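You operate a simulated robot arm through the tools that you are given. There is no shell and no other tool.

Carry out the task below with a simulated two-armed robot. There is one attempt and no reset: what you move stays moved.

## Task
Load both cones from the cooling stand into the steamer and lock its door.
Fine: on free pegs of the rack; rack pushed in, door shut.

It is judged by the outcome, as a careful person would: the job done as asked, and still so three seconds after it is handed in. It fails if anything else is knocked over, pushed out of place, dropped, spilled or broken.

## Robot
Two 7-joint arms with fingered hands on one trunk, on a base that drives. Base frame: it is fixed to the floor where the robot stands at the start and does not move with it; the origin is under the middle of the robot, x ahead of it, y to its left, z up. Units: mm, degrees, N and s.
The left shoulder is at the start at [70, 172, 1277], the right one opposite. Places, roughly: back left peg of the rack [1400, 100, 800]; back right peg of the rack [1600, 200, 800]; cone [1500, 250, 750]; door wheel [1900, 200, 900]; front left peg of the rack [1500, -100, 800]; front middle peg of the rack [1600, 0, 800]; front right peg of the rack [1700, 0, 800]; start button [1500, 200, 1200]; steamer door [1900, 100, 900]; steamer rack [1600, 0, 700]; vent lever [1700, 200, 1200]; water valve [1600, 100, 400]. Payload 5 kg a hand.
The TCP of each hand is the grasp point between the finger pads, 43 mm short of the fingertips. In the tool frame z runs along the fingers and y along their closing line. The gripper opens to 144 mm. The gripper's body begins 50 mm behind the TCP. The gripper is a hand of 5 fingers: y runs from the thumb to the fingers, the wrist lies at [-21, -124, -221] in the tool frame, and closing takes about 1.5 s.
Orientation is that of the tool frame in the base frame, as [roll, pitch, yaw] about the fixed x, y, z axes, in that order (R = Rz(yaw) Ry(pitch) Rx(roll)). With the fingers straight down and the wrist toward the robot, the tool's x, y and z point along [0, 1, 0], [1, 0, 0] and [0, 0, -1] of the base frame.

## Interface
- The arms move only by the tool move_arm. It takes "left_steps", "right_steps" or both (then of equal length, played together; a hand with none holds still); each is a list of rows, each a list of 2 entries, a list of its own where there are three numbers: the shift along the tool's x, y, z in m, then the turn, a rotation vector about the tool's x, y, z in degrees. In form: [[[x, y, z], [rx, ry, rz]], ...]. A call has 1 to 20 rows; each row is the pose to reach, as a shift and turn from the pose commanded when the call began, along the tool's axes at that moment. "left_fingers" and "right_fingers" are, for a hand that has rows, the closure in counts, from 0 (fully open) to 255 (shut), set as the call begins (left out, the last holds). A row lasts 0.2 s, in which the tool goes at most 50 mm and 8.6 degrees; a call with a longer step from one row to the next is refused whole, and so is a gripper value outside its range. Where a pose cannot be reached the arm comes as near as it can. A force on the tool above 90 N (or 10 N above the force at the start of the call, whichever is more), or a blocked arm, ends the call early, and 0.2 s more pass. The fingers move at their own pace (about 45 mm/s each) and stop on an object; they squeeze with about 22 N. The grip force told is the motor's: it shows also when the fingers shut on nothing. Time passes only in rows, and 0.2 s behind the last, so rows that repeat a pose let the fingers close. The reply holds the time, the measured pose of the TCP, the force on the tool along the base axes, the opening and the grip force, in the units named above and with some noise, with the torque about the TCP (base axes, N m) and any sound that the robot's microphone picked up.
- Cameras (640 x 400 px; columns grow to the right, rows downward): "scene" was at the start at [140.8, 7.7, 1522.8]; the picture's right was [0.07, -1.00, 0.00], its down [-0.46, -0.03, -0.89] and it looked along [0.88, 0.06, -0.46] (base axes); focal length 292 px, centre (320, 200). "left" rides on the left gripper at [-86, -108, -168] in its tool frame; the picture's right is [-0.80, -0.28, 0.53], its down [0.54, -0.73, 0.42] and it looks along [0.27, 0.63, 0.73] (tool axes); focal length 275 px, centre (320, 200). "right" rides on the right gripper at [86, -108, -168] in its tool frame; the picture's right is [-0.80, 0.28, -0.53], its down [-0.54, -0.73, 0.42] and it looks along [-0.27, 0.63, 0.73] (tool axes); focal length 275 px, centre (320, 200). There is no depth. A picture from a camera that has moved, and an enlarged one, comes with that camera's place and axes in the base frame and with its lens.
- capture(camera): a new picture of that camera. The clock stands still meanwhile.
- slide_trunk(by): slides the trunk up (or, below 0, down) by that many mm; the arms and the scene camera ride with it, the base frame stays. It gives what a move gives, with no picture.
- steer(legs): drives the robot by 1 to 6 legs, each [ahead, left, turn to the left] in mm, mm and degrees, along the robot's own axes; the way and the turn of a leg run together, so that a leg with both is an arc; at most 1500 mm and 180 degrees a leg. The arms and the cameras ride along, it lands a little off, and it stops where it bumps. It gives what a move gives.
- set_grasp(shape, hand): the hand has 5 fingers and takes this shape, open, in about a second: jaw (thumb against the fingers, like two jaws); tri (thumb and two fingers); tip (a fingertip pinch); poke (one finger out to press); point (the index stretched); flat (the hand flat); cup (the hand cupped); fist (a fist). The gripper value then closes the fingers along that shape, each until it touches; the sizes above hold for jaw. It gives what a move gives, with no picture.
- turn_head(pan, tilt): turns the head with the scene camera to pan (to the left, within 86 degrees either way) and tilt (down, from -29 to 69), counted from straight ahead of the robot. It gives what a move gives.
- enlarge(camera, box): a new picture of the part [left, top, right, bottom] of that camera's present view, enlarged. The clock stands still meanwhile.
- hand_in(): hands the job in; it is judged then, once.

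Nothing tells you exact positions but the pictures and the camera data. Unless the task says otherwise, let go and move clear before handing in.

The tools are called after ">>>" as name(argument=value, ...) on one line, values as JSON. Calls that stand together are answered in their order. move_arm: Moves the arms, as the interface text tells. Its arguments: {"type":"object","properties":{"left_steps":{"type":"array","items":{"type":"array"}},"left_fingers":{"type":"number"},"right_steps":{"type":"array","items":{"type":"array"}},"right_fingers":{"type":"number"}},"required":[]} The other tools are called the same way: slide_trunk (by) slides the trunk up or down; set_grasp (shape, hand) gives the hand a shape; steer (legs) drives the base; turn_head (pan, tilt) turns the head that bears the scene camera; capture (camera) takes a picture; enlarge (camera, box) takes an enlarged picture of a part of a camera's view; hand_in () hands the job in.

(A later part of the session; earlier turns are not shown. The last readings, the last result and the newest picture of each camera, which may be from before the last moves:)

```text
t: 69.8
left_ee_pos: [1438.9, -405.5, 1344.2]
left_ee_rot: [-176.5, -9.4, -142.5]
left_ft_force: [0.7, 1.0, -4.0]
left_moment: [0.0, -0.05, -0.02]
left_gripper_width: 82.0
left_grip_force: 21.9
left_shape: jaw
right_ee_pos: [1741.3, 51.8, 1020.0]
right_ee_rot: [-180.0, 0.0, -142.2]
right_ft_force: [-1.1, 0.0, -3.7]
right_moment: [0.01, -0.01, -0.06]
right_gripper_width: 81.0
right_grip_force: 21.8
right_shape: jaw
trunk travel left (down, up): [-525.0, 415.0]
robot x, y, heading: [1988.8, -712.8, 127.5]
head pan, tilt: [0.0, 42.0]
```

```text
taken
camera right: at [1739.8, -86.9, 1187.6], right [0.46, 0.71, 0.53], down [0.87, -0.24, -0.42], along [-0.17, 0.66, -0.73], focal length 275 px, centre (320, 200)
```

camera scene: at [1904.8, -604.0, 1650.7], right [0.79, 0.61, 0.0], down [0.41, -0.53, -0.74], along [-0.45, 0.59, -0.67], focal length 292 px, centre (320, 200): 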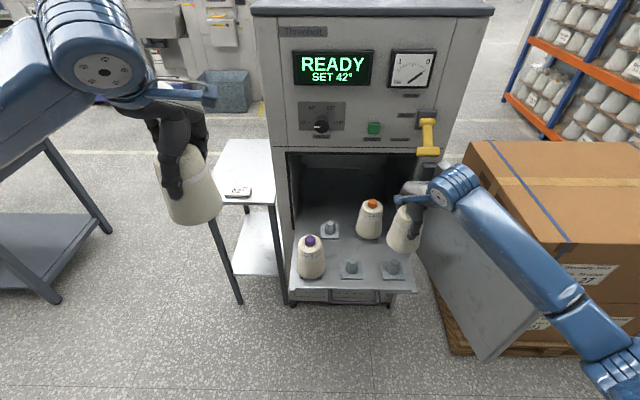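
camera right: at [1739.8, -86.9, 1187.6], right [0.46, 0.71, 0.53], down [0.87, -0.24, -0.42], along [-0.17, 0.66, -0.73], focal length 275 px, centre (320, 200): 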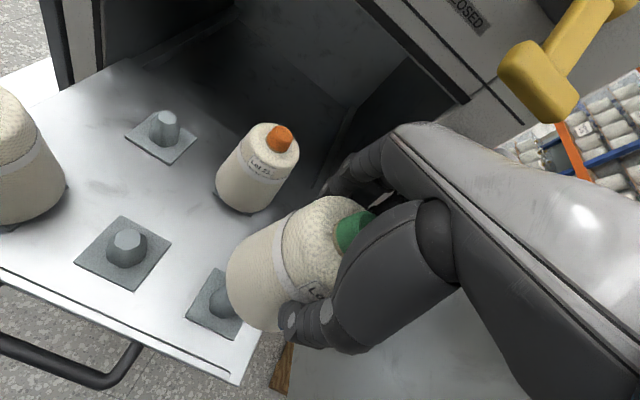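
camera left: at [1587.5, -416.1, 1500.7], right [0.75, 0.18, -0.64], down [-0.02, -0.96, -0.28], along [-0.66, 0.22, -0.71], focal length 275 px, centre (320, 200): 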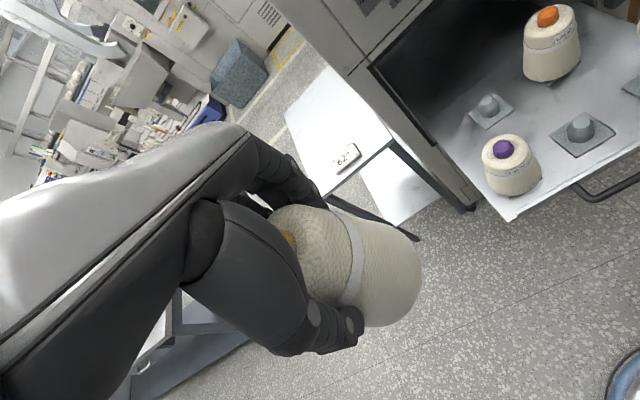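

The green cone hangs above the front right peg. I'll check alignment closely before lowering.

>>> enlarge(camera="scene", box=[340, 170, 460, 300])

>>> enlarge(camera="right", box=[160, 180, 400, 370])

```text
3.08 times, centred on (400, 235) of scene
camera zoom: at [1904.8, -604.0, 1650.7], right [0.79, 0.61, 0.0], down [0.41, -0.53, -0.74], along [-0.45, 0.59, -0.67], focal length 897 px, centre (74, 92)
```

zoom: 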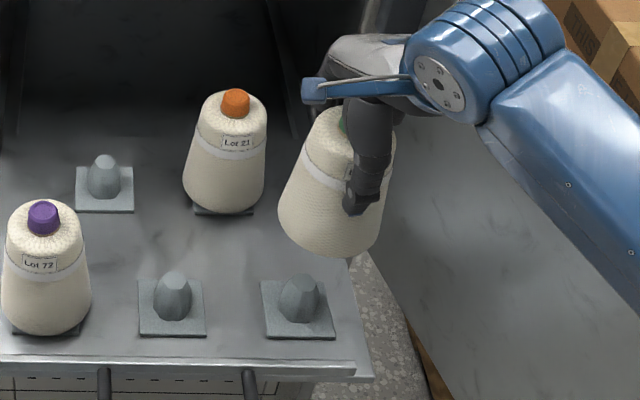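

```text
2.11 times, centred on (280, 275) of right
camera zoom: at [1739.8, -86.9, 1187.6], right [0.46, 0.71, 0.53], down [0.87, -0.24, -0.42], along [-0.17, 0.66, -0.73], focal length 580 px, centre (404, 42)
```

zoom: 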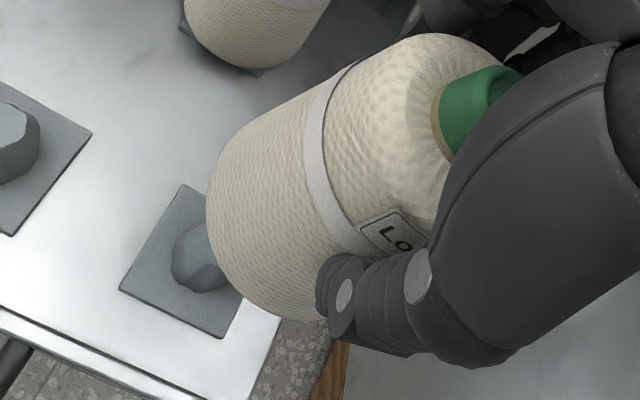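

The cone sits about 7 mm right of the peg axis and is aligned fore-and-aft. I'll correct that and lower to just above the peg.

>>> move_arm(right_steps=[[[0.0075, -0.0005, 0.01], [0, 0, 0]], [[0.0075, -0.0005, 0.035], [0, 0, 0]], [[0.0075, -0.0005, 0.06], [0, 0, 0]], [[0.0075, -0.0005, 0.08], [0, 0, 0]], [[0.0075, -0.0005, 0.08], [0, 0, 0]]])

>>> enlarge(camera="scene", box=[340, 170, 460, 300])

>>> enlarge(camera="right", box=[160, 180, 400, 370])

```text
t: 71.0
left_ee_pos: [1438.6, -405.8, 1342.9]
left_ee_rot: [-176.5, -9.3, -142.6]
left_ft_force: [-0.6, 0.1, -3.9]
left_moment: [0.04, -0.02, 0.02]
left_gripper_width: 82.0
left_grip_force: 22.1
left_shape: jaw
right_ee_pos: [1734.7, 45.5, 939.9]
right_ee_rot: [179.9, 0.0, -142.2]
right_ft_force: [0.7, 0.7, -2.8]
right_moment: [-0.01, 0.03, 0.0]
right_gripper_width: 81.0
right_grip_force: 22.2
right_shape: jaw
trunk travel left (down, up): [-525.0, 415.0]
robot x, y, heading: [1988.5, -712.0, 128.0]
head pan, tilt: [0.0, 42.0]
```

```text
3.08 times, centred on (400, 235) of scene
camera zoom: at [1904.7, -603.9, 1650.7], right [0.79, 0.61, 0.0], down [0.41, -0.53, -0.74], along [-0.45, 0.59, -0.67], focal length 897 px, centre (74, 92)
```

zoom: 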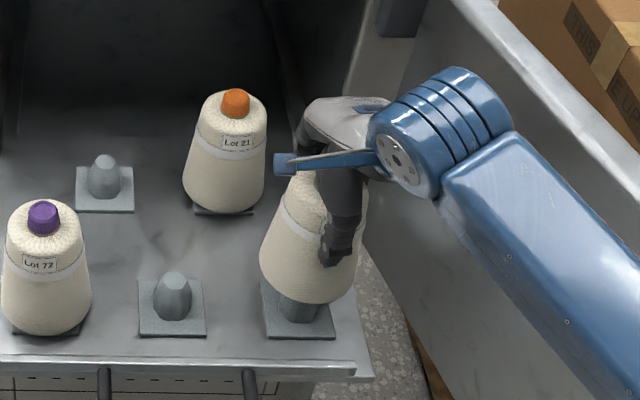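

```text
2.11 times, centred on (280, 275) of right
camera zoom: at [1732.7, -92.6, 1107.3], right [0.46, 0.71, 0.53], down [0.87, -0.24, -0.42], along [-0.17, 0.66, -0.73], focal length 580 px, centre (404, 42)
```

zoom: 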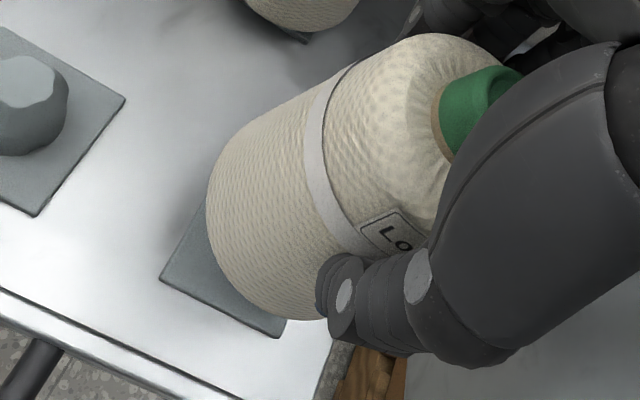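

Alignment looks good: cone base and peg coincide in both views. I'll lower the cone onto the peg in gentle stages, watching the force.

>>> move_arm(right_steps=[[[0, 0, 0.01], [0, 0, 0]], [[0, 0, 0.02], [0, 0, 0]], [[0, 0, 0.03], [0, 0, 0]], [[0, 0, 0.04], [0, 0, 0]], [[0, 0, 0.05], [0, 0, 0]], [[0, 0, 0.05], [0, 0, 0]]])

>>> enlarge(camera="scene", box=[340, 170, 460, 300])

```text
t: 72.4
left_ee_pos: [1438.6, -406.9, 1342.7]
left_ee_rot: [-176.4, -9.3, -142.5]
left_ft_force: [1.3, 0.2, -3.4]
left_moment: [0.01, -0.01, -0.03]
left_gripper_width: 82.2
left_grip_force: 22.5
left_shape: jaw
right_ee_pos: [1734.0, 46.2, 888.5]
right_ee_rot: [-179.9, 0.0, -142.2]
right_ft_force: [0.3, -0.2, -4.4]
right_moment: [-0.1, -0.08, 0.0]
right_gripper_width: 80.8
right_grip_force: 21.6
right_shape: jaw
trunk travel left (down, up): [-525.0, 415.0]
robot x, y, heading: [1990.0, -712.5, 127.8]
head pan, tilt: [0.0, 42.0]
```

```text
3.08 times, centred on (400, 235) of scene
camera zoom: at [1904.7, -603.8, 1650.7], right [0.79, 0.61, 0.0], down [0.41, -0.53, -0.74], along [-0.45, 0.59, -0.67], focal length 897 px, centre (74, 92)
```

zoom: 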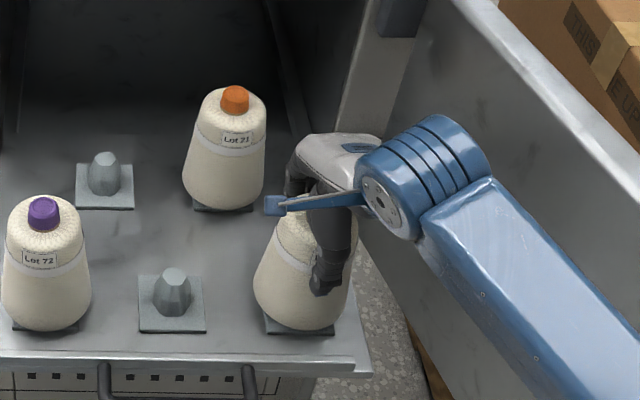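

The peg is now inside the cone and the rack slid back a few millimetres as it self-centred, with almost no force. I'll continue lowering in small steps.

>>> move_arm(right_steps=[[[0, 0, 0.005], [0, 0, 0]], [[0, 0, 0.01], [0, 0, 0]], [[0, 0, 0.01], [0, 0, 0]]])

>>> enlarge(camera="scene", box=[340, 170, 460, 300])

>>> capture(camera="right")

```text
t: 73.2
left_ee_pos: [1438.3, -406.6, 1342.9]
left_ee_rot: [-176.4, -9.4, -142.6]
left_ft_force: [0.2, -0.2, -2.0]
left_moment: [0.03, -0.04, 0.0]
left_gripper_width: 82.0
left_grip_force: 21.9
left_shape: jaw
right_ee_pos: [1732.6, 45.3, 881.0]
right_ee_rot: [179.8, 0.0, -142.2]
right_ft_force: [-1.9, -1.9, 6.0]
right_moment: [0.07, 0.14, 0.03]
right_gripper_width: 80.8
right_grip_force: 22.2
right_shape: jaw
trunk travel left (down, up): [-525.0, 415.0]
robot x, y, heading: [1987.0, -713.2, 127.8]
head pan, tilt: [0.0, 42.0]
```

```text
3.08 times, centred on (400, 235) of scene
camera zoom: at [1904.6, -604.8, 1650.9], right [0.79, 0.61, 0.0], down [0.41, -0.53, -0.74], along [-0.45, 0.59, -0.67], focal length 897 px, centre (74, 92)
```

zoom: 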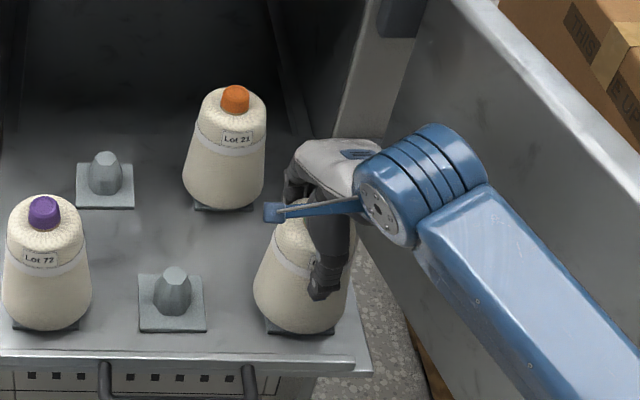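

```text
taken
camera right: at [1732.7, -92.8, 1047.6], right [0.46, 0.71, 0.53], down [0.87, -0.24, -0.42], along [-0.17, 0.66, -0.73], focal length 275 px, centre (320, 200)
```

right: 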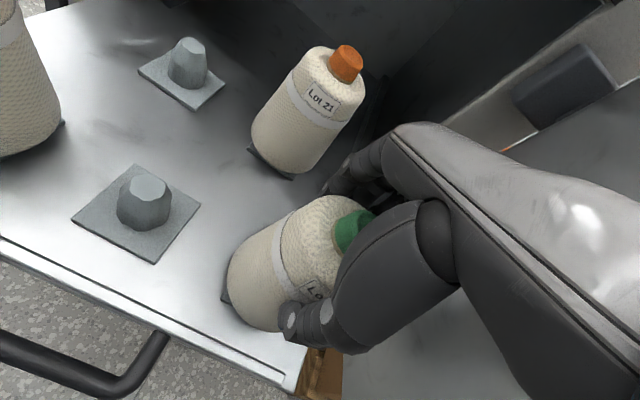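

The force now shows the cone is carried by the peg (net +6 N), at the same seat height as the purple and orange cones. I'll open the right hand.

>>> move_arm(right_steps=[[[0, 0, -0.002], [0, 0, 0]], [[0, 0, -0.002], [0, 0, 0]], [[0, 0, -0.002], [0, 0, 0]], [[0, 0, -0.002], [0, 0, 0]], [[0, 0, -0.002], [0, 0, 0]], [[0, 0, -0.002], [0, 0, 0]], [[0, 0, -0.002], [0, 0, 0]], [[0, 0, -0.002], [0, 0, 0]]], right_fingers=0)

>>> enlarge(camera="scene", box=[340, 170, 460, 300])

>>> capture(camera="right")

```text
t: 75.0
left_ee_pos: [1439.1, -406.6, 1343.5]
left_ee_rot: [-176.5, -9.5, -142.7]
left_ft_force: [1.1, 0.4, -2.7]
left_moment: [0.05, -0.02, -0.02]
left_gripper_width: 82.0
left_grip_force: 22.2
left_shape: jaw
right_ee_pos: [1734.0, 45.6, 881.0]
right_ee_rot: [-179.9, 0.0, -142.2]
right_ft_force: [0.0, 0.4, 0.7]
right_moment: [0.0, -0.01, 0.0]
right_gripper_width: 143.3
right_grip_force: 0.1
right_shape: jaw
trunk travel left (down, up): [-525.0, 415.0]
robot x, y, heading: [1984.6, -711.9, 127.9]
head pan, tilt: [0.0, 42.0]
```

```text
3.08 times, centred on (400, 235) of scene
camera zoom: at [1904.7, -604.2, 1650.7], right [0.79, 0.61, 0.0], down [0.41, -0.53, -0.74], along [-0.45, 0.59, -0.67], focal length 897 px, centre (74, 92)
```

zoom: 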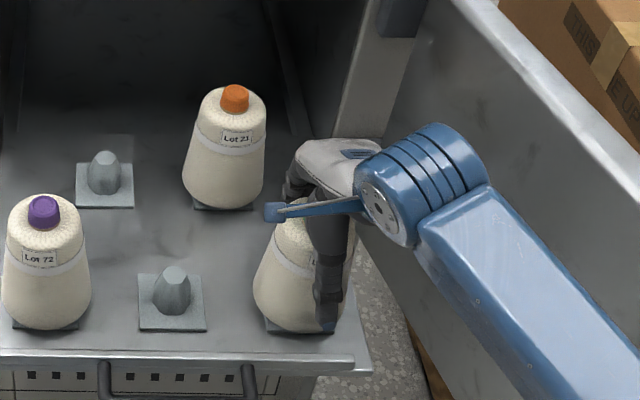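

```text
taken
camera right: at [1733.5, -92.6, 1048.2], right [0.45, 0.71, 0.53], down [0.87, -0.24, -0.42], along [-0.17, 0.66, -0.73], focal length 275 px, centre (320, 200)
```

right: 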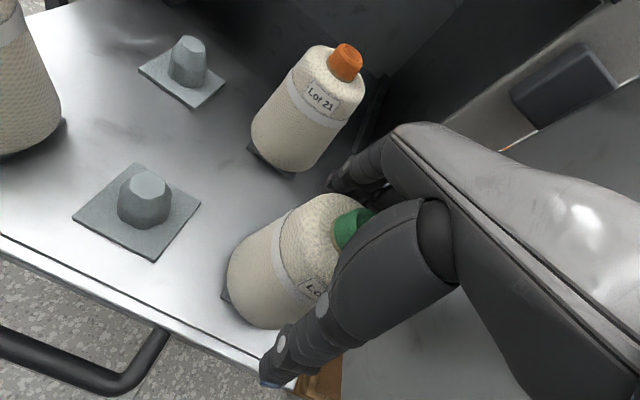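

The green cone stands free on its peg. I'll raise the right hand straight up and back to its parked position.

>>> move_arm(right_steps=[[[0, 0, -0.02], [0, 0, 0]], [[0, 0, -0.05], [0, 0, 0]], [[0, 0, -0.085], [0, 0, 0]], [[0, 0, -0.12], [0, 0, 0]], [[0, 0, -0.16], [0, 0, 0]], [[0, 0, -0.2], [0, 0, 0]], [[0, 0, -0.24], [0, 0, 0]], [[0, 0, -0.285], [0, 0, 0]], [[0, 0, -0.33], [0, 0, 0]], [[-0.005, -0.03, -0.365], [0, 0, 0]], [[-0.015, -0.065, -0.395], [0, 0, 0]], [[-0.025, -0.105, -0.42], [0, 0, 0]], [[-0.035, -0.145, -0.44], [0, 0, 0]], [[-0.04, -0.16, -0.45], [0, 0, 0]]])

>>> capture(camera="scene")

>>> enlarge(camera="scene", box=[270, 170, 440, 310])

>>> enlarge(camera="right", box=[30, 120, 290, 300])

```text
t: 78.0
left_ee_pos: [1438.3, -407.1, 1343.3]
left_ee_rot: [-176.6, -9.4, -142.7]
left_ft_force: [-0.1, -1.1, -4.1]
left_moment: [0.04, -0.04, 0.01]
left_gripper_width: 82.1
left_grip_force: 21.9
left_shape: jaw
right_ee_pos: [1865.3, -56.7, 1330.6]
right_ee_rot: [180.0, 0.0, -142.2]
right_ft_force: [0.9, 0.1, -0.3]
right_moment: [0.02, 0.01, 0.02]
right_gripper_width: 144.0
right_grip_force: 0.0
right_shape: jaw
trunk travel left (down, up): [-525.0, 415.0]
robot x, y, heading: [1988.4, -712.7, 127.9]
head pan, tilt: [0.0, 42.0]
```

```text
taken
camera scene: at [1904.8, -604.8, 1650.7], right [0.79, 0.61, 0.0], down [0.41, -0.53, -0.74], along [-0.45, 0.59, -0.67], focal length 292 px, centre (320, 200)
```

scene: 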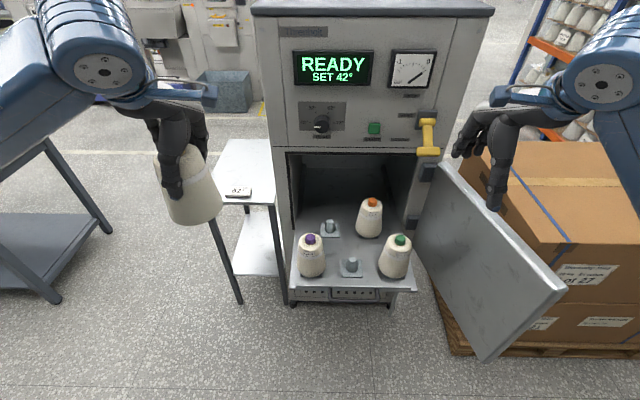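

```text
2.86 times, centred on (355, 240) of scene
camera zoom: at [1904.8, -604.8, 1650.7], right [0.79, 0.61, 0.0], down [0.41, -0.53, -0.74], along [-0.45, 0.59, -0.67], focal length 833 px, centre (220, 86)
```

zoom: 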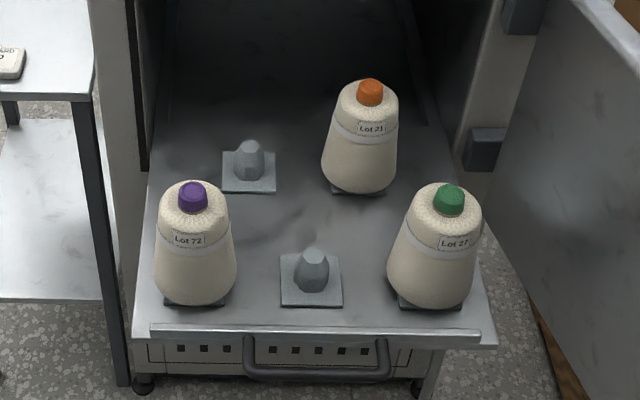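

```text
2.22 times, centred on (160, 210) of right
camera zoom: at [1865.3, -195.5, 1498.5], right [0.45, 0.71, 0.53], down [0.87, -0.24, -0.42], along [-0.17, 0.66, -0.73], focal length 612 px, centre (676, 178)
```

zoom: 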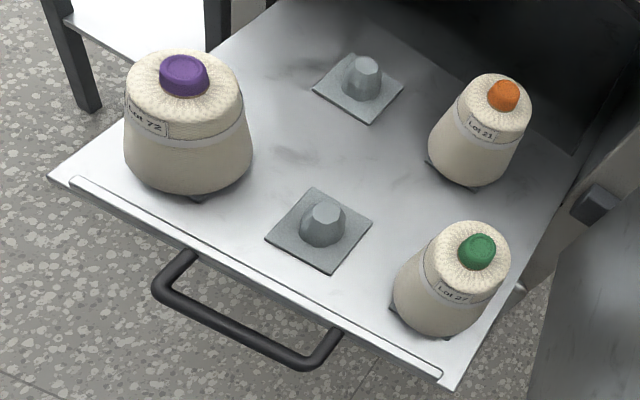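

The green cone (Lot 27) is seated like its neighbours. Next is the yellow cone on the front middle peg, now at about (1610, -33). I'll shift right and slightly forward so the left arm reaches it comfortably.

>>> steer(legs=[[40, -100, 0]])

>>> capture(camera="scene")

>>> enlarge(camera="scene", box=[240, 180, 400, 320])

>>> capture(camera="right")

```text
t: 79.2
left_ee_pos: [1487.5, -320.3, 1344.0]
left_ee_rot: [-176.6, -9.3, -142.5]
left_ft_force: [-0.1, -0.4, -2.6]
left_moment: [0.05, -0.02, 0.03]
left_gripper_width: 82.3
left_grip_force: 22.1
left_shape: jaw
right_ee_pos: [1915.0, 30.0, 1332.5]
right_ee_rot: [-180.0, 0.1, -142.1]
right_ft_force: [-0.6, -0.4, 1.1]
right_moment: [0.08, -0.05, 0.01]
right_gripper_width: 144.0
right_grip_force: 0.1
right_shape: jaw
trunk travel left (down, up): [-525.0, 415.0]
robot x, y, heading: [2037.8, -620.4, 127.7]
head pan, tilt: [0.0, 42.0]
```

```text
taken
camera scene: at [1954.5, -517.9, 1650.9], right [0.79, 0.61, 0.0], down [0.41, -0.53, -0.74], along [-0.45, 0.59, -0.67], focal length 292 px, centre (320, 200)
```

scene: 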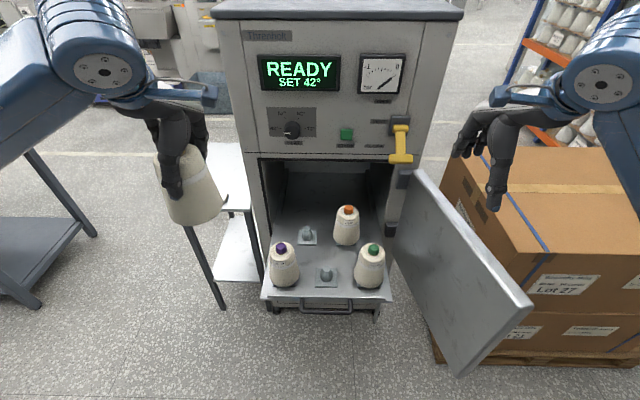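

```text
2.86 times, centred on (320, 250) of scene
camera zoom: at [1954.5, -517.9, 1650.9], right [0.79, 0.61, 0.0], down [0.41, -0.53, -0.74], along [-0.45, 0.59, -0.67], focal length 833 px, centre (320, 57)
```

zoom: 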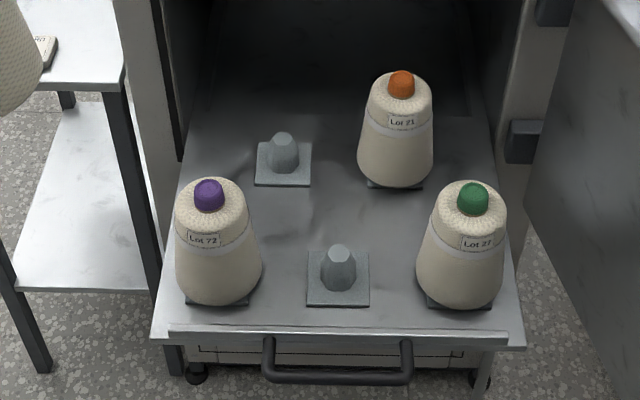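

```text
taken
camera right: at [1914.5, -108.3, 1499.1], right [0.45, 0.71, 0.54], down [0.87, -0.24, -0.42], along [-0.17, 0.66, -0.73], focal length 275 px, centre (320, 200)
```

right: 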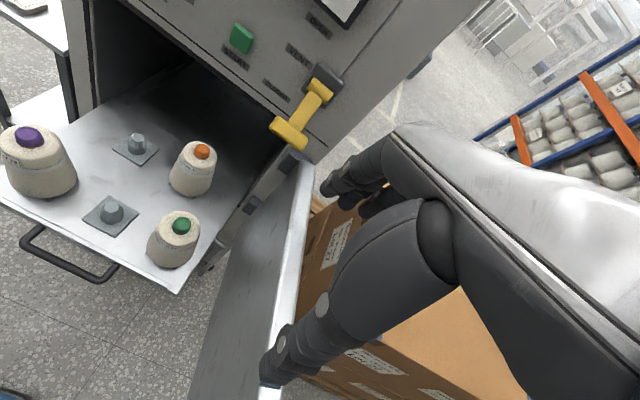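

The front middle peg is confirmed at about (1610, -34). I'll bring the yellow cone over it, first level and then down to hover above.

>>> move_arm(left_steps=[[[-0.0344, 0.0187, -0.0069], [0, 0, 0]], [[-0.0688, 0.0374, -0.0137], [0, 0, 0]], [[-0.1032, 0.056, -0.0206], [0, 0, 0]], [[-0.1376, 0.0747, -0.0274], [0, 0, 0]], [[-0.172, 0.0934, -0.0343], [0, 0, 0]], [[-0.2064, 0.1121, -0.0411], [0, 0, 0]], [[-0.2408, 0.1307, -0.048], [0, 0, 0]], [[-0.2752, 0.1494, -0.0548], [0, 0, 0]], [[-0.2811, 0.1516, -0.0194], [0, 0, 0]], [[-0.287, 0.1537, 0.0161], [0, 0, 0]], [[-0.2928, 0.1559, 0.0515], [0, 0, 0]], [[-0.2987, 0.1581, 0.087], [0, 0, 0]], [[-0.3046, 0.1602, 0.1224], [0, 0, 0]], [[-0.3105, 0.1624, 0.1579], [0, 0, 0]], [[-0.3164, 0.1646, 0.1933], [0, 0, 0]], [[-0.3222, 0.1667, 0.2287], [0, 0, 0]], [[-0.3281, 0.1689, 0.2642], [0, 0, 0]], [[-0.3281, 0.1689, 0.2642], [0, 0, 0]]])

>>> capture(camera="scene")

>>> enlarge(camera="scene", box=[260, 170, 400, 300])

>>> capture(camera="left")

>>> capture(camera="right")

```text
t: 83.0
left_ee_pos: [1616.9, -27.2, 1017.7]
left_ee_rot: [-176.7, -9.4, -142.5]
left_ft_force: [0.7, 0.0, -3.3]
left_moment: [0.06, 0.0, 0.02]
left_gripper_width: 82.0
left_grip_force: 21.7
left_shape: jaw
right_ee_pos: [1915.0, 32.9, 1331.0]
right_ee_rot: [180.0, -0.1, -142.0]
right_ft_force: [0.6, -0.4, -0.5]
right_moment: [0.0, 0.0, 0.0]
right_gripper_width: 143.8
right_grip_force: 0.1
right_shape: jaw
trunk travel left (down, up): [-525.0, 415.0]
robot x, y, heading: [2041.8, -621.3, 127.7]
head pan, tilt: [0.0, 42.0]
```

```text
taken
camera scene: at [1956.3, -514.7, 1650.7], right [0.79, 0.61, 0.0], down [0.41, -0.53, -0.74], along [-0.46, 0.59, -0.67], focal length 292 px, centre (320, 200)
```

scene: 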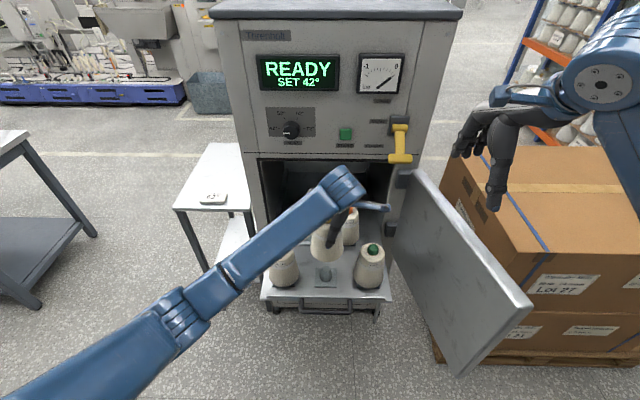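

```text
3.08 times, centred on (330, 235) of scene
camera zoom: at [1956.3, -514.7, 1650.7], right [0.79, 0.61, 0.0], down [0.41, -0.53, -0.74], along [-0.46, 0.59, -0.67], focal length 897 px, centre (289, 92)
```

zoom: 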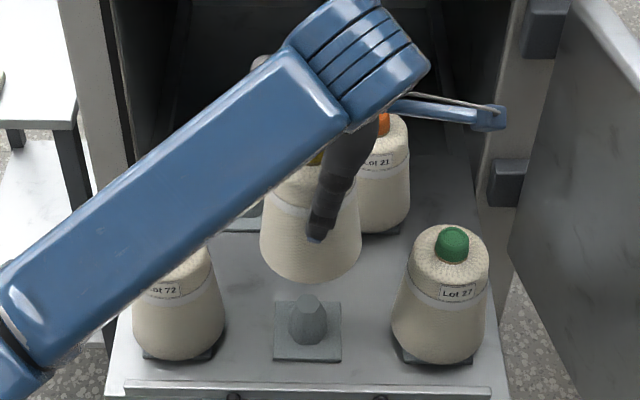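

```text
taken
camera left: at [1765.7, -36.2, 1173.9], right [0.75, 0.18, -0.64], down [-0.02, -0.96, -0.28], along [-0.66, 0.22, -0.71], focal length 275 px, centre (320, 200)
```

left: 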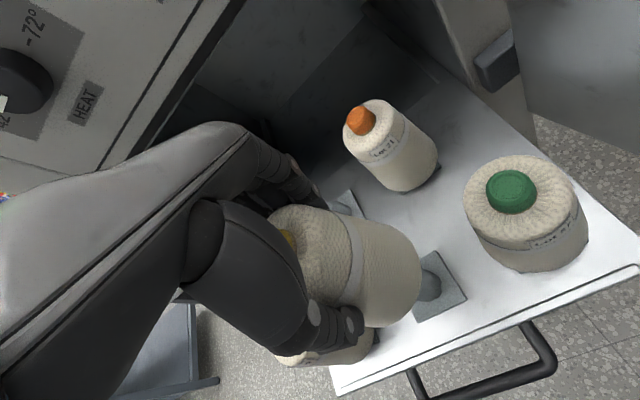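

```text
taken
camera right: at [1916.1, -105.5, 1498.2], right [0.45, 0.71, 0.53], down [0.87, -0.24, -0.42], along [-0.17, 0.66, -0.73], focal length 275 px, centre (320, 200)
```

right: 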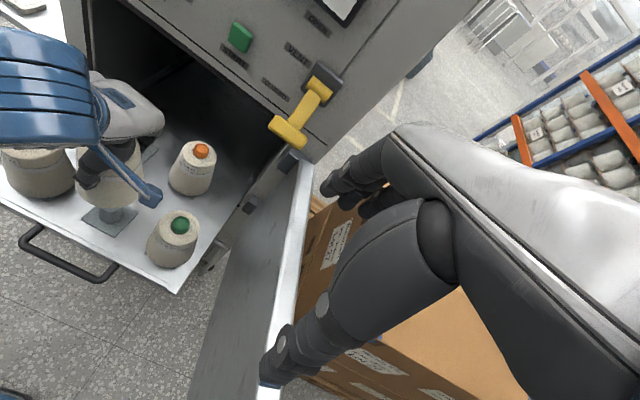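

Lateral alignment of the yellow cone over the peg is within 2 mm and depth looks matched. I'll lower to just above the peg and recheck.

>>> move_arm(left_steps=[[[-0.0033, 0.0012, 0.0197], [0, 0, 0]], [[-0.0065, 0.0024, 0.0394], [0, 0, 0]], [[-0.0098, 0.0036, 0.0591], [0, 0, 0]], [[-0.0127, 0.0047, 0.0768], [0, 0, 0]], [[-0.0127, 0.0047, 0.0768], [0, 0, 0]]])

>>> enlarge(camera="scene", box=[260, 170, 400, 300])

>>> enlarge(camera="right", box=[0, 80, 240, 300])

>>> capture(camera="left")

```text
t: 84.2
left_ee_pos: [1616.6, -28.1, 940.2]
left_ee_rot: [-176.6, -9.5, -142.5]
left_ft_force: [-0.2, -0.1, -2.8]
left_moment: [0.03, -0.04, -0.02]
left_gripper_width: 81.7
left_grip_force: 22.1
left_shape: jaw
right_ee_pos: [1917.1, 33.1, 1331.7]
right_ee_rot: [180.0, 0.0, -142.0]
right_ft_force: [-0.1, -0.8, 0.0]
right_moment: [0.02, 0.01, 0.01]
right_gripper_width: 144.0
right_grip_force: 0.1
right_shape: jaw
trunk travel left (down, up): [-525.0, 415.0]
robot x, y, heading: [2037.1, -622.8, 127.9]
head pan, tilt: [0.0, 42.0]
```

```text
3.08 times, centred on (330, 235) of scene
camera zoom: at [1956.4, -514.7, 1650.7], right [0.79, 0.61, 0.0], down [0.41, -0.53, -0.74], along [-0.46, 0.59, -0.67], focal length 897 px, centre (289, 92)
```

zoom: 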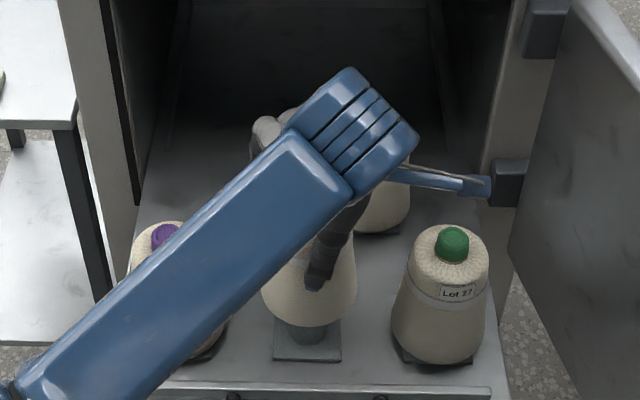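

```text
1.82 times, centred on (120, 190) of right
camera zoom: at [1916.2, -105.4, 1498.2], right [0.45, 0.71, 0.53], down [0.87, -0.24, -0.42], along [-0.17, 0.66, -0.73], focal length 500 px, centre (684, 218)
```

zoom: 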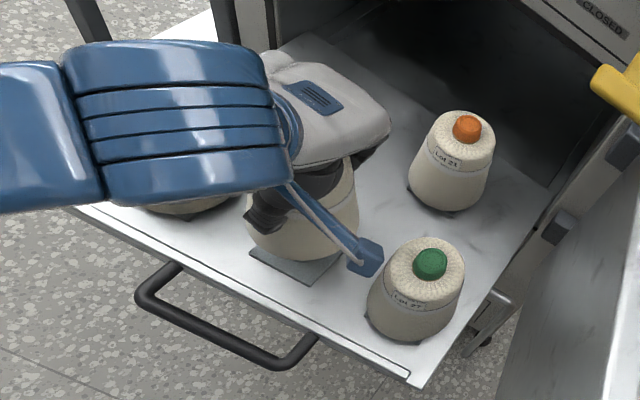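

```text
taken
camera left: at [1765.5, -37.0, 1097.7], right [0.75, 0.18, -0.64], down [-0.02, -0.96, -0.28], along [-0.66, 0.22, -0.71], focal length 275 px, centre (320, 200)
```

left: 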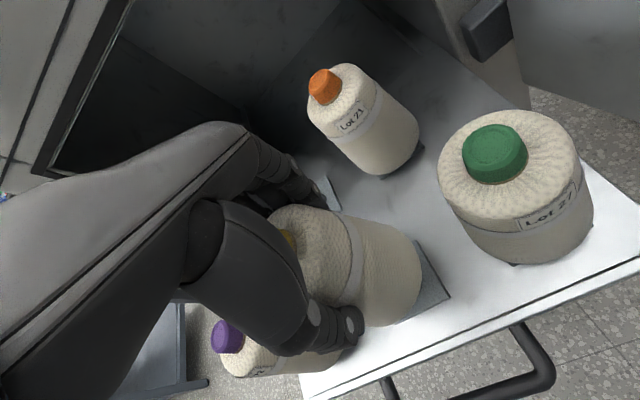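

Still aligned, with the neighbouring cones clear of the hand and arm. I'll lower the yellow cone onto the peg in stages.

>>> move_arm(left_steps=[[[-0.0016, 0.0006, 0.0098], [0, 0, 0]], [[-0.0033, 0.0012, 0.0197], [0, 0, 0]], [[-0.0049, 0.0018, 0.0295], [0, 0, 0]], [[-0.0065, 0.0024, 0.0394], [0, 0, 0]], [[-0.0078, 0.0029, 0.0473], [0, 0, 0]], [[-0.0078, 0.0029, 0.0473], [0, 0, 0]]])

>>> enlarge(camera="scene", box=[260, 170, 400, 300])

>>> enlarge(camera="right", box=[0, 80, 240, 300])

```text
t: 85.6
left_ee_pos: [1616.1, -27.0, 893.2]
left_ee_rot: [-176.4, -9.4, -142.5]
left_ft_force: [0.8, 0.2, -3.7]
left_moment: [0.01, -0.05, 0.0]
left_gripper_width: 81.8
left_grip_force: 22.1
left_shape: jaw
right_ee_pos: [1916.6, 32.8, 1330.9]
right_ee_rot: [180.0, 0.0, -142.1]
right_ft_force: [0.4, 0.1, -0.6]
right_moment: [0.0, -0.01, 0.01]
right_gripper_width: 143.9
right_grip_force: 0.0
right_shape: jaw
trunk travel left (down, up): [-525.0, 415.0]
robot x, y, heading: [2039.6, -616.0, 127.8]
head pan, tilt: [0.0, 42.0]
```

```text
3.08 times, centred on (330, 235) of scene
camera zoom: at [1956.6, -514.7, 1650.7], right [0.79, 0.61, 0.0], down [0.41, -0.53, -0.74], along [-0.46, 0.59, -0.67], focal length 897 px, centre (289, 92)
```

zoom: 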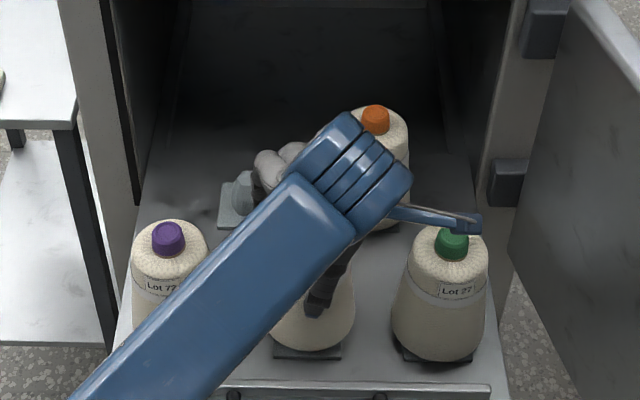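

```text
1.82 times, centred on (120, 190) of right
camera zoom: at [1916.3, -105.5, 1498.2], right [0.45, 0.71, 0.53], down [0.87, -0.24, -0.42], along [-0.17, 0.66, -0.73], focal length 500 px, centre (684, 218)
```

zoom: 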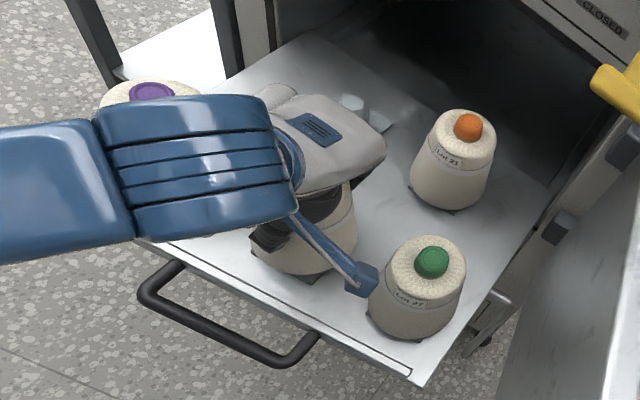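

The peg has entered the cone with no side force. I'll lower the last bit in small steps.

>>> move_arm(left_steps=[[[-0.0008, 0.0003, 0.0049], [0, 0, 0]], [[-0.0016, 0.0006, 0.0098], [0, 0, 0]], [[-0.0016, 0.0006, 0.0098], [0, 0, 0]]])

```text
t: 86.4
left_ee_pos: [1616.4, -28.2, 883.6]
left_ee_rot: [-176.6, -9.4, -142.4]
left_ft_force: [0.6, 0.1, -3.0]
left_moment: [0.04, 0.02, 0.0]
left_gripper_width: 81.9
left_grip_force: 21.9
left_shape: jaw
right_ee_pos: [1917.3, 32.9, 1330.7]
right_ee_rot: [-179.9, 0.0, -142.1]
right_ft_force: [-0.2, 0.7, -0.5]
right_moment: [0.01, 0.0, -0.01]
right_gripper_width: 144.0
right_grip_force: 0.1
right_shape: jaw
trunk travel left (down, up): [-525.0, 415.0]
robot x, y, heading: [2040.2, -625.4, 127.9]
head pan, tilt: [0.0, 42.0]
```

>>> move_arm(left_steps=[[[-0.0005, 0.0002, 0.003], [0, 0, 0]], [[-0.001, 0.0004, 0.006], [0, 0, 0]], [[-0.001, 0.0004, 0.006], [0, 0, 0]]])

>>> enlarge(camera="scene", box=[260, 170, 400, 300])

>>> capture(camera="left")

```text
t: 87.2
left_ee_pos: [1616.8, -27.4, 877.8]
left_ee_rot: [-176.6, -9.5, -142.5]
left_ft_force: [1.2, 0.4, 2.2]
left_moment: [0.12, 0.07, 0.01]
left_gripper_width: 82.0
left_grip_force: 22.2
left_shape: jaw
right_ee_pos: [1916.5, 33.1, 1330.3]
right_ee_rot: [-180.0, -0.1, -142.1]
right_ft_force: [0.0, 0.4, -0.4]
right_moment: [-0.01, 0.03, 0.02]
right_gripper_width: 143.8
right_grip_force: 0.0
right_shape: jaw
trunk travel left (down, up): [-525.0, 415.0]
robot x, y, heading: [2039.3, -621.5, 127.7]
head pan, tilt: [0.0, 42.0]
```

```text
3.08 times, centred on (330, 235) of scene
camera zoom: at [1956.8, -515.0, 1650.9], right [0.79, 0.61, 0.0], down [0.41, -0.53, -0.74], along [-0.46, 0.59, -0.67], focal length 897 px, centre (289, 92)
```

zoom: 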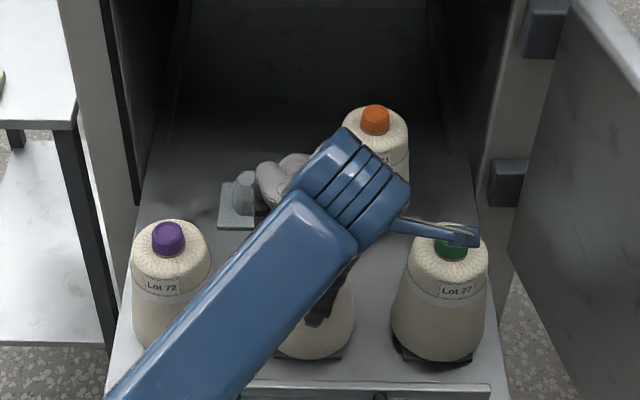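

```text
taken
camera left: at [1766.5, -37.3, 1034.9], right [0.75, 0.18, -0.64], down [-0.02, -0.96, -0.29], along [-0.66, 0.22, -0.71], focal length 275 px, centre (320, 200)
```

left: 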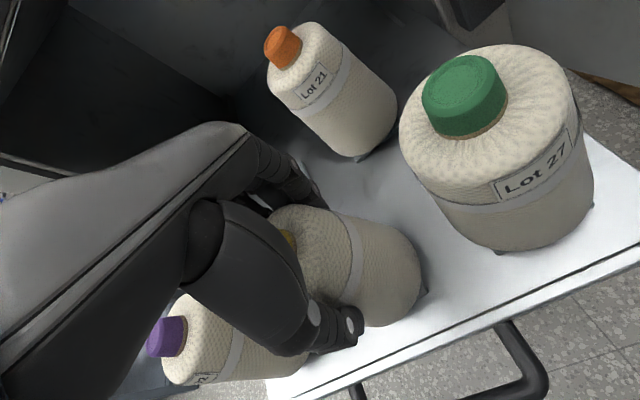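

The yellow cone is now carried by its peg. I'll open the left hand.

>>> move_arm(left_steps=[[[0.0003, -0.0001, -0.002], [0, 0, 0]], [[0.0003, -0.0001, -0.002], [0, 0, 0]], [[0.0003, -0.0001, -0.002], [0, 0, 0]], [[0.0003, -0.0001, -0.002], [0, 0, 0]], [[0.0003, -0.0001, -0.002], [0, 0, 0]], [[0.0003, -0.0001, -0.002], [0, 0, 0]], [[0.0003, -0.0001, -0.002], [0, 0, 0]], [[0.0003, -0.0001, -0.002], [0, 0, 0]]], left_fingers=0)

>>> capture(camera="left")

>>> enlarge(camera="right", box=[0, 80, 240, 300])

```text
t: 89.0
left_ee_pos: [1616.3, -28.8, 879.2]
left_ee_rot: [-176.5, -9.6, -142.5]
left_ft_force: [0.1, -0.5, -1.1]
left_moment: [0.01, 0.03, 0.0]
left_gripper_width: 143.6
left_grip_force: 0.1
left_shape: jaw
right_ee_pos: [1917.1, 33.3, 1332.2]
right_ee_rot: [-180.0, 0.0, -142.0]
right_ft_force: [0.2, 0.0, 0.4]
right_moment: [0.0, -0.02, 0.04]
right_gripper_width: 143.8
right_grip_force: 0.1
right_shape: jaw
trunk travel left (down, up): [-525.0, 415.0]
robot x, y, heading: [2041.5, -620.9, 127.7]
head pan, tilt: [0.0, 42.0]
```

```text
taken
camera left: at [1766.1, -37.6, 1036.6], right [0.75, 0.18, -0.64], down [-0.02, -0.96, -0.28], along [-0.66, 0.22, -0.71], focal length 275 px, centre (320, 200)
```

left: 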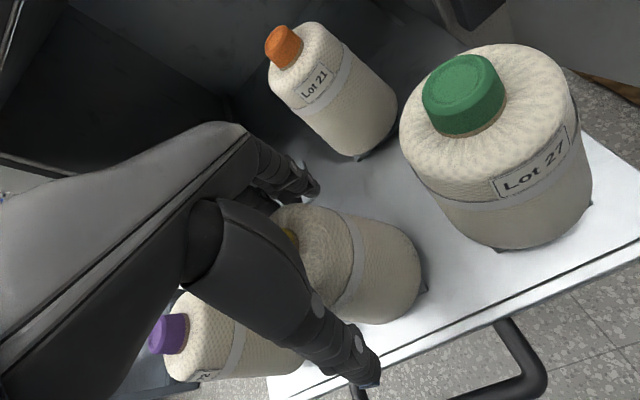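

```text
1.82 times, centred on (120, 190) of right
camera zoom: at [1916.4, -105.6, 1498.3], right [0.45, 0.71, 0.53], down [0.87, -0.24, -0.42], along [-0.17, 0.66, -0.73], focal length 500 px, centre (684, 218)
```

zoom: 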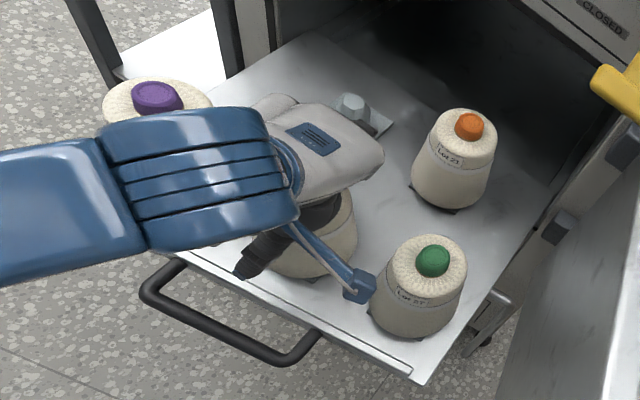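

The cone stays put. I'll withdraw the left hand straight up, then back.

>>> move_arm(left_steps=[[[0.0033, -0.0012, -0.0197], [0, 0, 0]], [[0.0073, -0.0027, -0.0443], [0, 0, 0]], [[0.0122, -0.0045, -0.0739], [0, 0, 0]], [[0.018, -0.0066, -0.1083], [0, 0, 0]], [[0.0245, -0.009, -0.1477], [0, 0, 0]], [[0.031, -0.0114, -0.1871], [0, 0, 0]], [[0.0376, -0.0138, -0.2265], [0, 0, 0]], [[0.0441, -0.0163, -0.2659], [0, 0, 0]], [[0.0506, -0.0187, -0.3053], [0, 0, 0]], [[0.0572, -0.0211, -0.3446], [0, 0, 0]], [[0.0637, -0.0235, -0.384], [0, 0, 0]], [[0.0702, -0.0259, -0.4234], [0, 0, 0]], [[0.0702, -0.0259, -0.4234], [0, 0, 0]]])

>>> capture(camera="scene")

>>> capture(camera="left")

```text
t: 92.0
left_ee_pos: [1550.3, -15.2, 1266.6]
left_ee_rot: [-177.0, -12.4, -139.5]
left_ft_force: [-1.2, 0.5, -0.5]
left_moment: [0.03, -0.06, 0.01]
left_gripper_width: 143.7
left_grip_force: 0.0
left_shape: jaw
left hand out of reach, approached as far as the arm can: row 11, 12, 13
right_ee_pos: [1915.4, 31.9, 1330.9]
right_ee_rot: [-180.0, 0.0, -142.1]
right_ft_force: [0.4, -1.0, -0.1]
right_moment: [0.03, 0.0, 0.01]
right_gripper_width: 143.8
right_grip_force: 0.1
right_shape: jaw
trunk travel left (down, up): [-525.0, 415.0]
robot x, y, heading: [2037.2, -621.0, 127.9]
head pan, tilt: [0.0, 42.0]
stopped in row 13 (left hand): the arm was blocked; the commanded pose is now the measured one
```

```text
taken
camera scene: at [1955.7, -515.2, 1650.7], right [0.79, 0.61, 0.0], down [0.41, -0.53, -0.74], along [-0.46, 0.59, -0.67], focal length 292 px, centre (320, 200)
```

scene: 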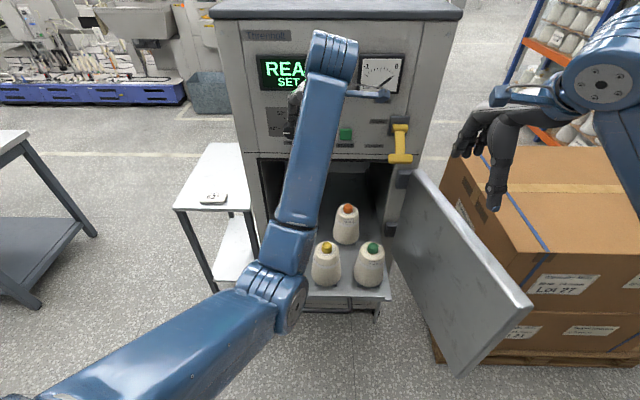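

```text
taken
camera left: at [1706.2, -13.5, 1416.5], right [0.71, 0.2, -0.68], down [0.02, -0.97, -0.26], along [-0.7, 0.17, -0.69], focal length 275 px, centre (320, 200)
```

left: 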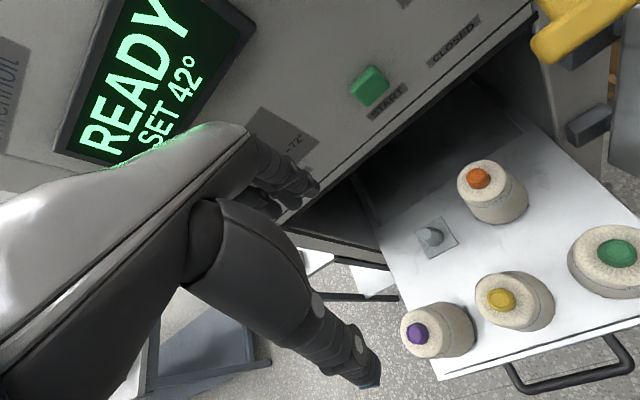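

Both cones are on their pegs. The left arm ran out of reach at the top of its withdrawal but touched nothing, so I'll draw it back toward me and to the left.

>>> move_arm(left_steps=[[[0.0221, -0.0244, 0.0061], [0, 0, 0]], [[0.0442, -0.0487, 0.0123], [0, 0, 0]], [[0.0663, -0.0731, 0.0184], [0, 0, 0]], [[0.0884, -0.0974, 0.0246], [0, 0, 0]], [[0.1105, -0.1218, 0.0307], [0, 0, 0]], [[0.1326, -0.1461, 0.0369], [0, 0, 0]], [[0.1547, -0.1705, 0.043], [0, 0, 0]], [[0.1547, -0.1705, 0.043], [0, 0, 0]]])

>>> capture(camera="scene")

```text
t: 93.5
left_ee_pos: [1447.8, -230.7, 1235.0]
left_ee_rot: [179.5, -18.8, -134.0]
left_ft_force: [-0.6, -0.9, 0.3]
left_moment: [0.02, -0.04, 0.0]
left_gripper_width: 143.7
left_grip_force: 0.1
left_shape: jaw
left hand out of reach, approached as far as the arm can: row 2, 3, 4, 5, 6, 7
right_ee_pos: [1916.1, 31.7, 1331.8]
right_ee_rot: [180.0, 0.0, -142.0]
right_ft_force: [-0.4, 0.1, 0.3]
right_moment: [0.01, -0.02, -0.01]
right_gripper_width: 143.5
right_grip_force: 0.1
right_shape: jaw
trunk travel left (down, up): [-525.0, 415.0]
robot x, y, heading: [2038.2, -619.6, 127.8]
head pan, tilt: [0.0, 42.0]
stopped in row 7 (left hand): the arm was blocked; the commanded pose is now the measured one
```

```text
taken
camera scene: at [1956.4, -516.3, 1650.9], right [0.79, 0.61, 0.0], down [0.41, -0.53, -0.74], along [-0.46, 0.59, -0.67], focal length 292 px, centre (320, 200)
```

scene: 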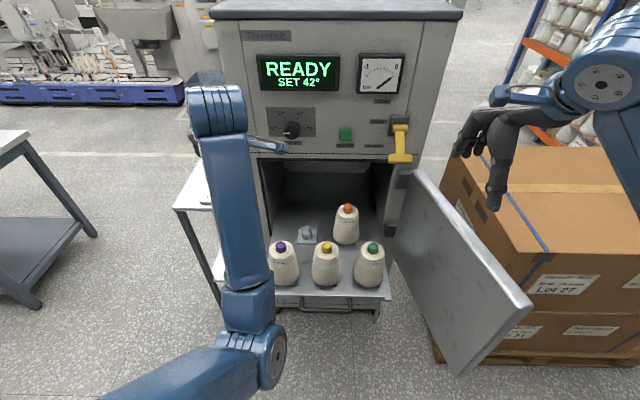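

The left arm is in an awkward elbow-low pose but clear of everything. I'll level the hand and lower it slightly while pulling back, to bring the arm into a comfortable pose.

>>> move_arm(left_steps=[[[0.0064, -0.0086, 0.0162], [-0.14, -3.13, 1.36]], [[0.0128, -0.0172, 0.0324], [-0.28, -6.26, 2.71]], [[0.0193, -0.0258, 0.0486], [-0.43, -9.39, 4.07]], [[0.0257, -0.0344, 0.0648], [-0.57, -12.51, 5.42]], [[0.0321, -0.043, 0.081], [-0.71, -15.64, 6.78]], [[0.0385, -0.0516, 0.0972], [-0.85, -18.77, 8.13]], [[0.0385, -0.0516, 0.0972], [-0.85, -18.77, 8.13]]])

>>> capture(camera="scene")

```text
t: 95.2
left_ee_pos: [1396.5, -349.4, 1163.7]
left_ee_rot: [-179.9, -6.0, -139.3]
left_ft_force: [0.6, 0.3, -0.1]
left_moment: [-0.01, 0.04, 0.0]
left_gripper_width: 143.6
left_grip_force: 0.1
left_shape: jaw
right_ee_pos: [1918.4, 32.4, 1330.6]
right_ee_rot: [-180.0, -0.1, -142.1]
right_ft_force: [0.4, 0.2, 0.1]
right_moment: [0.0, -0.04, 0.01]
right_gripper_width: 143.9
right_grip_force: 0.1
right_shape: jaw
trunk travel left (down, up): [-525.0, 415.0]
robot x, y, heading: [2039.9, -617.7, 127.8]
head pan, tilt: [0.0, 42.0]
stopped in row 7 (left hand): the arm was blocked; the commanded pose is now the measured one
```

```text
taken
camera scene: at [1956.9, -514.8, 1650.7], right [0.79, 0.61, 0.0], down [0.41, -0.53, -0.74], along [-0.46, 0.59, -0.67], focal length 292 px, centre (320, 200)
```

scene: 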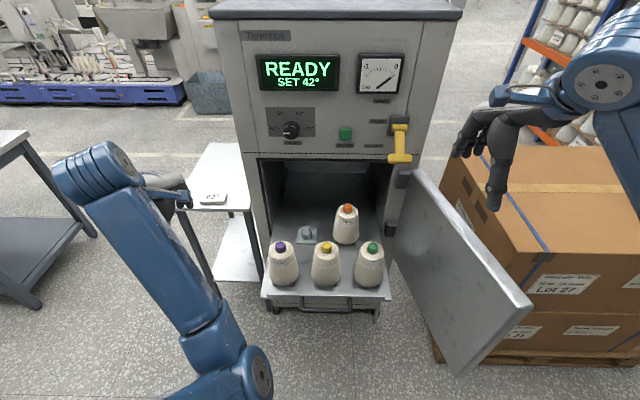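

All four cones stand on their pegs. The left arm is clear, so next comes pushing in the rack; I'll first look at the rack's front lip and handle.

>>> capture(camera="left")

>>> enlarge(camera="scene", box=[230, 140, 420, 330])

>>> enlarge(camera="right", box=[0, 100, 240, 300])

```text
taken
camera left: at [1545.8, -365.0, 1321.1], right [0.74, 0.26, -0.62], down [0.03, -0.93, -0.36], along [-0.67, 0.25, -0.7], focal length 275 px, centre (320, 200)
```

left: 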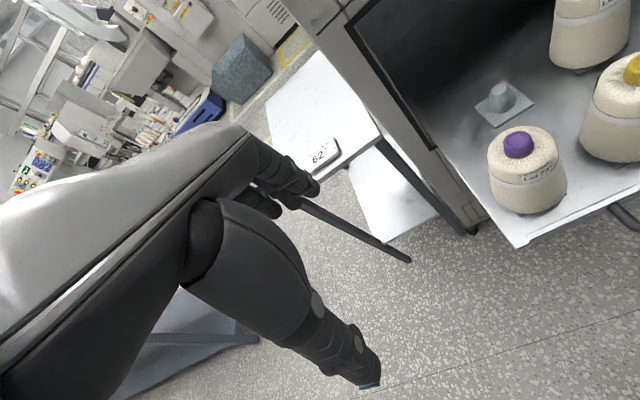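

```text
2.11 times, centred on (325, 235) of scene
camera zoom: at [1956.9, -514.8, 1650.7], right [0.79, 0.61, 0.0], down [0.41, -0.53, -0.74], along [-0.46, 0.59, -0.67], focal length 614 px, centre (310, 126)
```

zoom: 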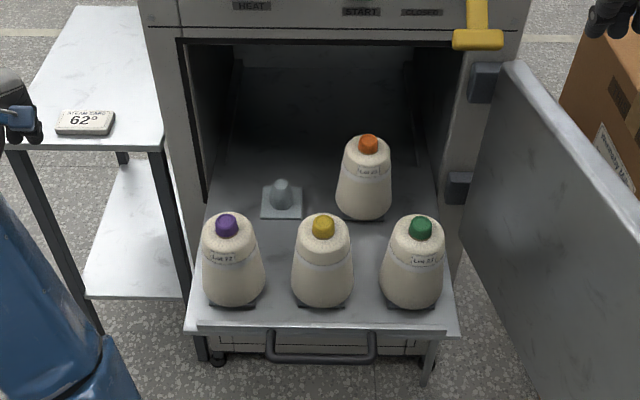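

```text
2.00 times, centred on (120, 200) of right
camera zoom: at [1916.7, -105.4, 1498.3], right [0.45, 0.71, 0.53], down [0.87, -0.24, -0.42], along [-0.17, 0.66, -0.73], focal length 551 px, centre (720, 200)
```

zoom: 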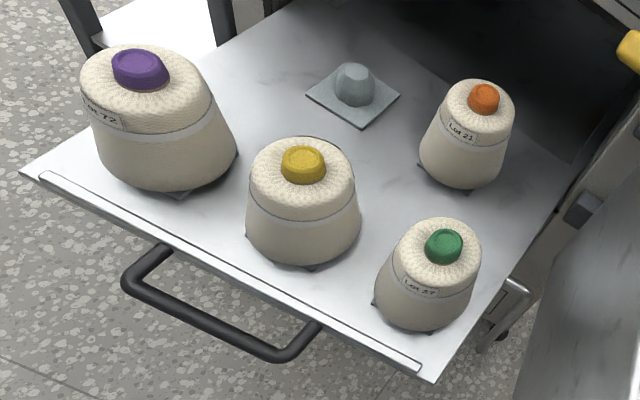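

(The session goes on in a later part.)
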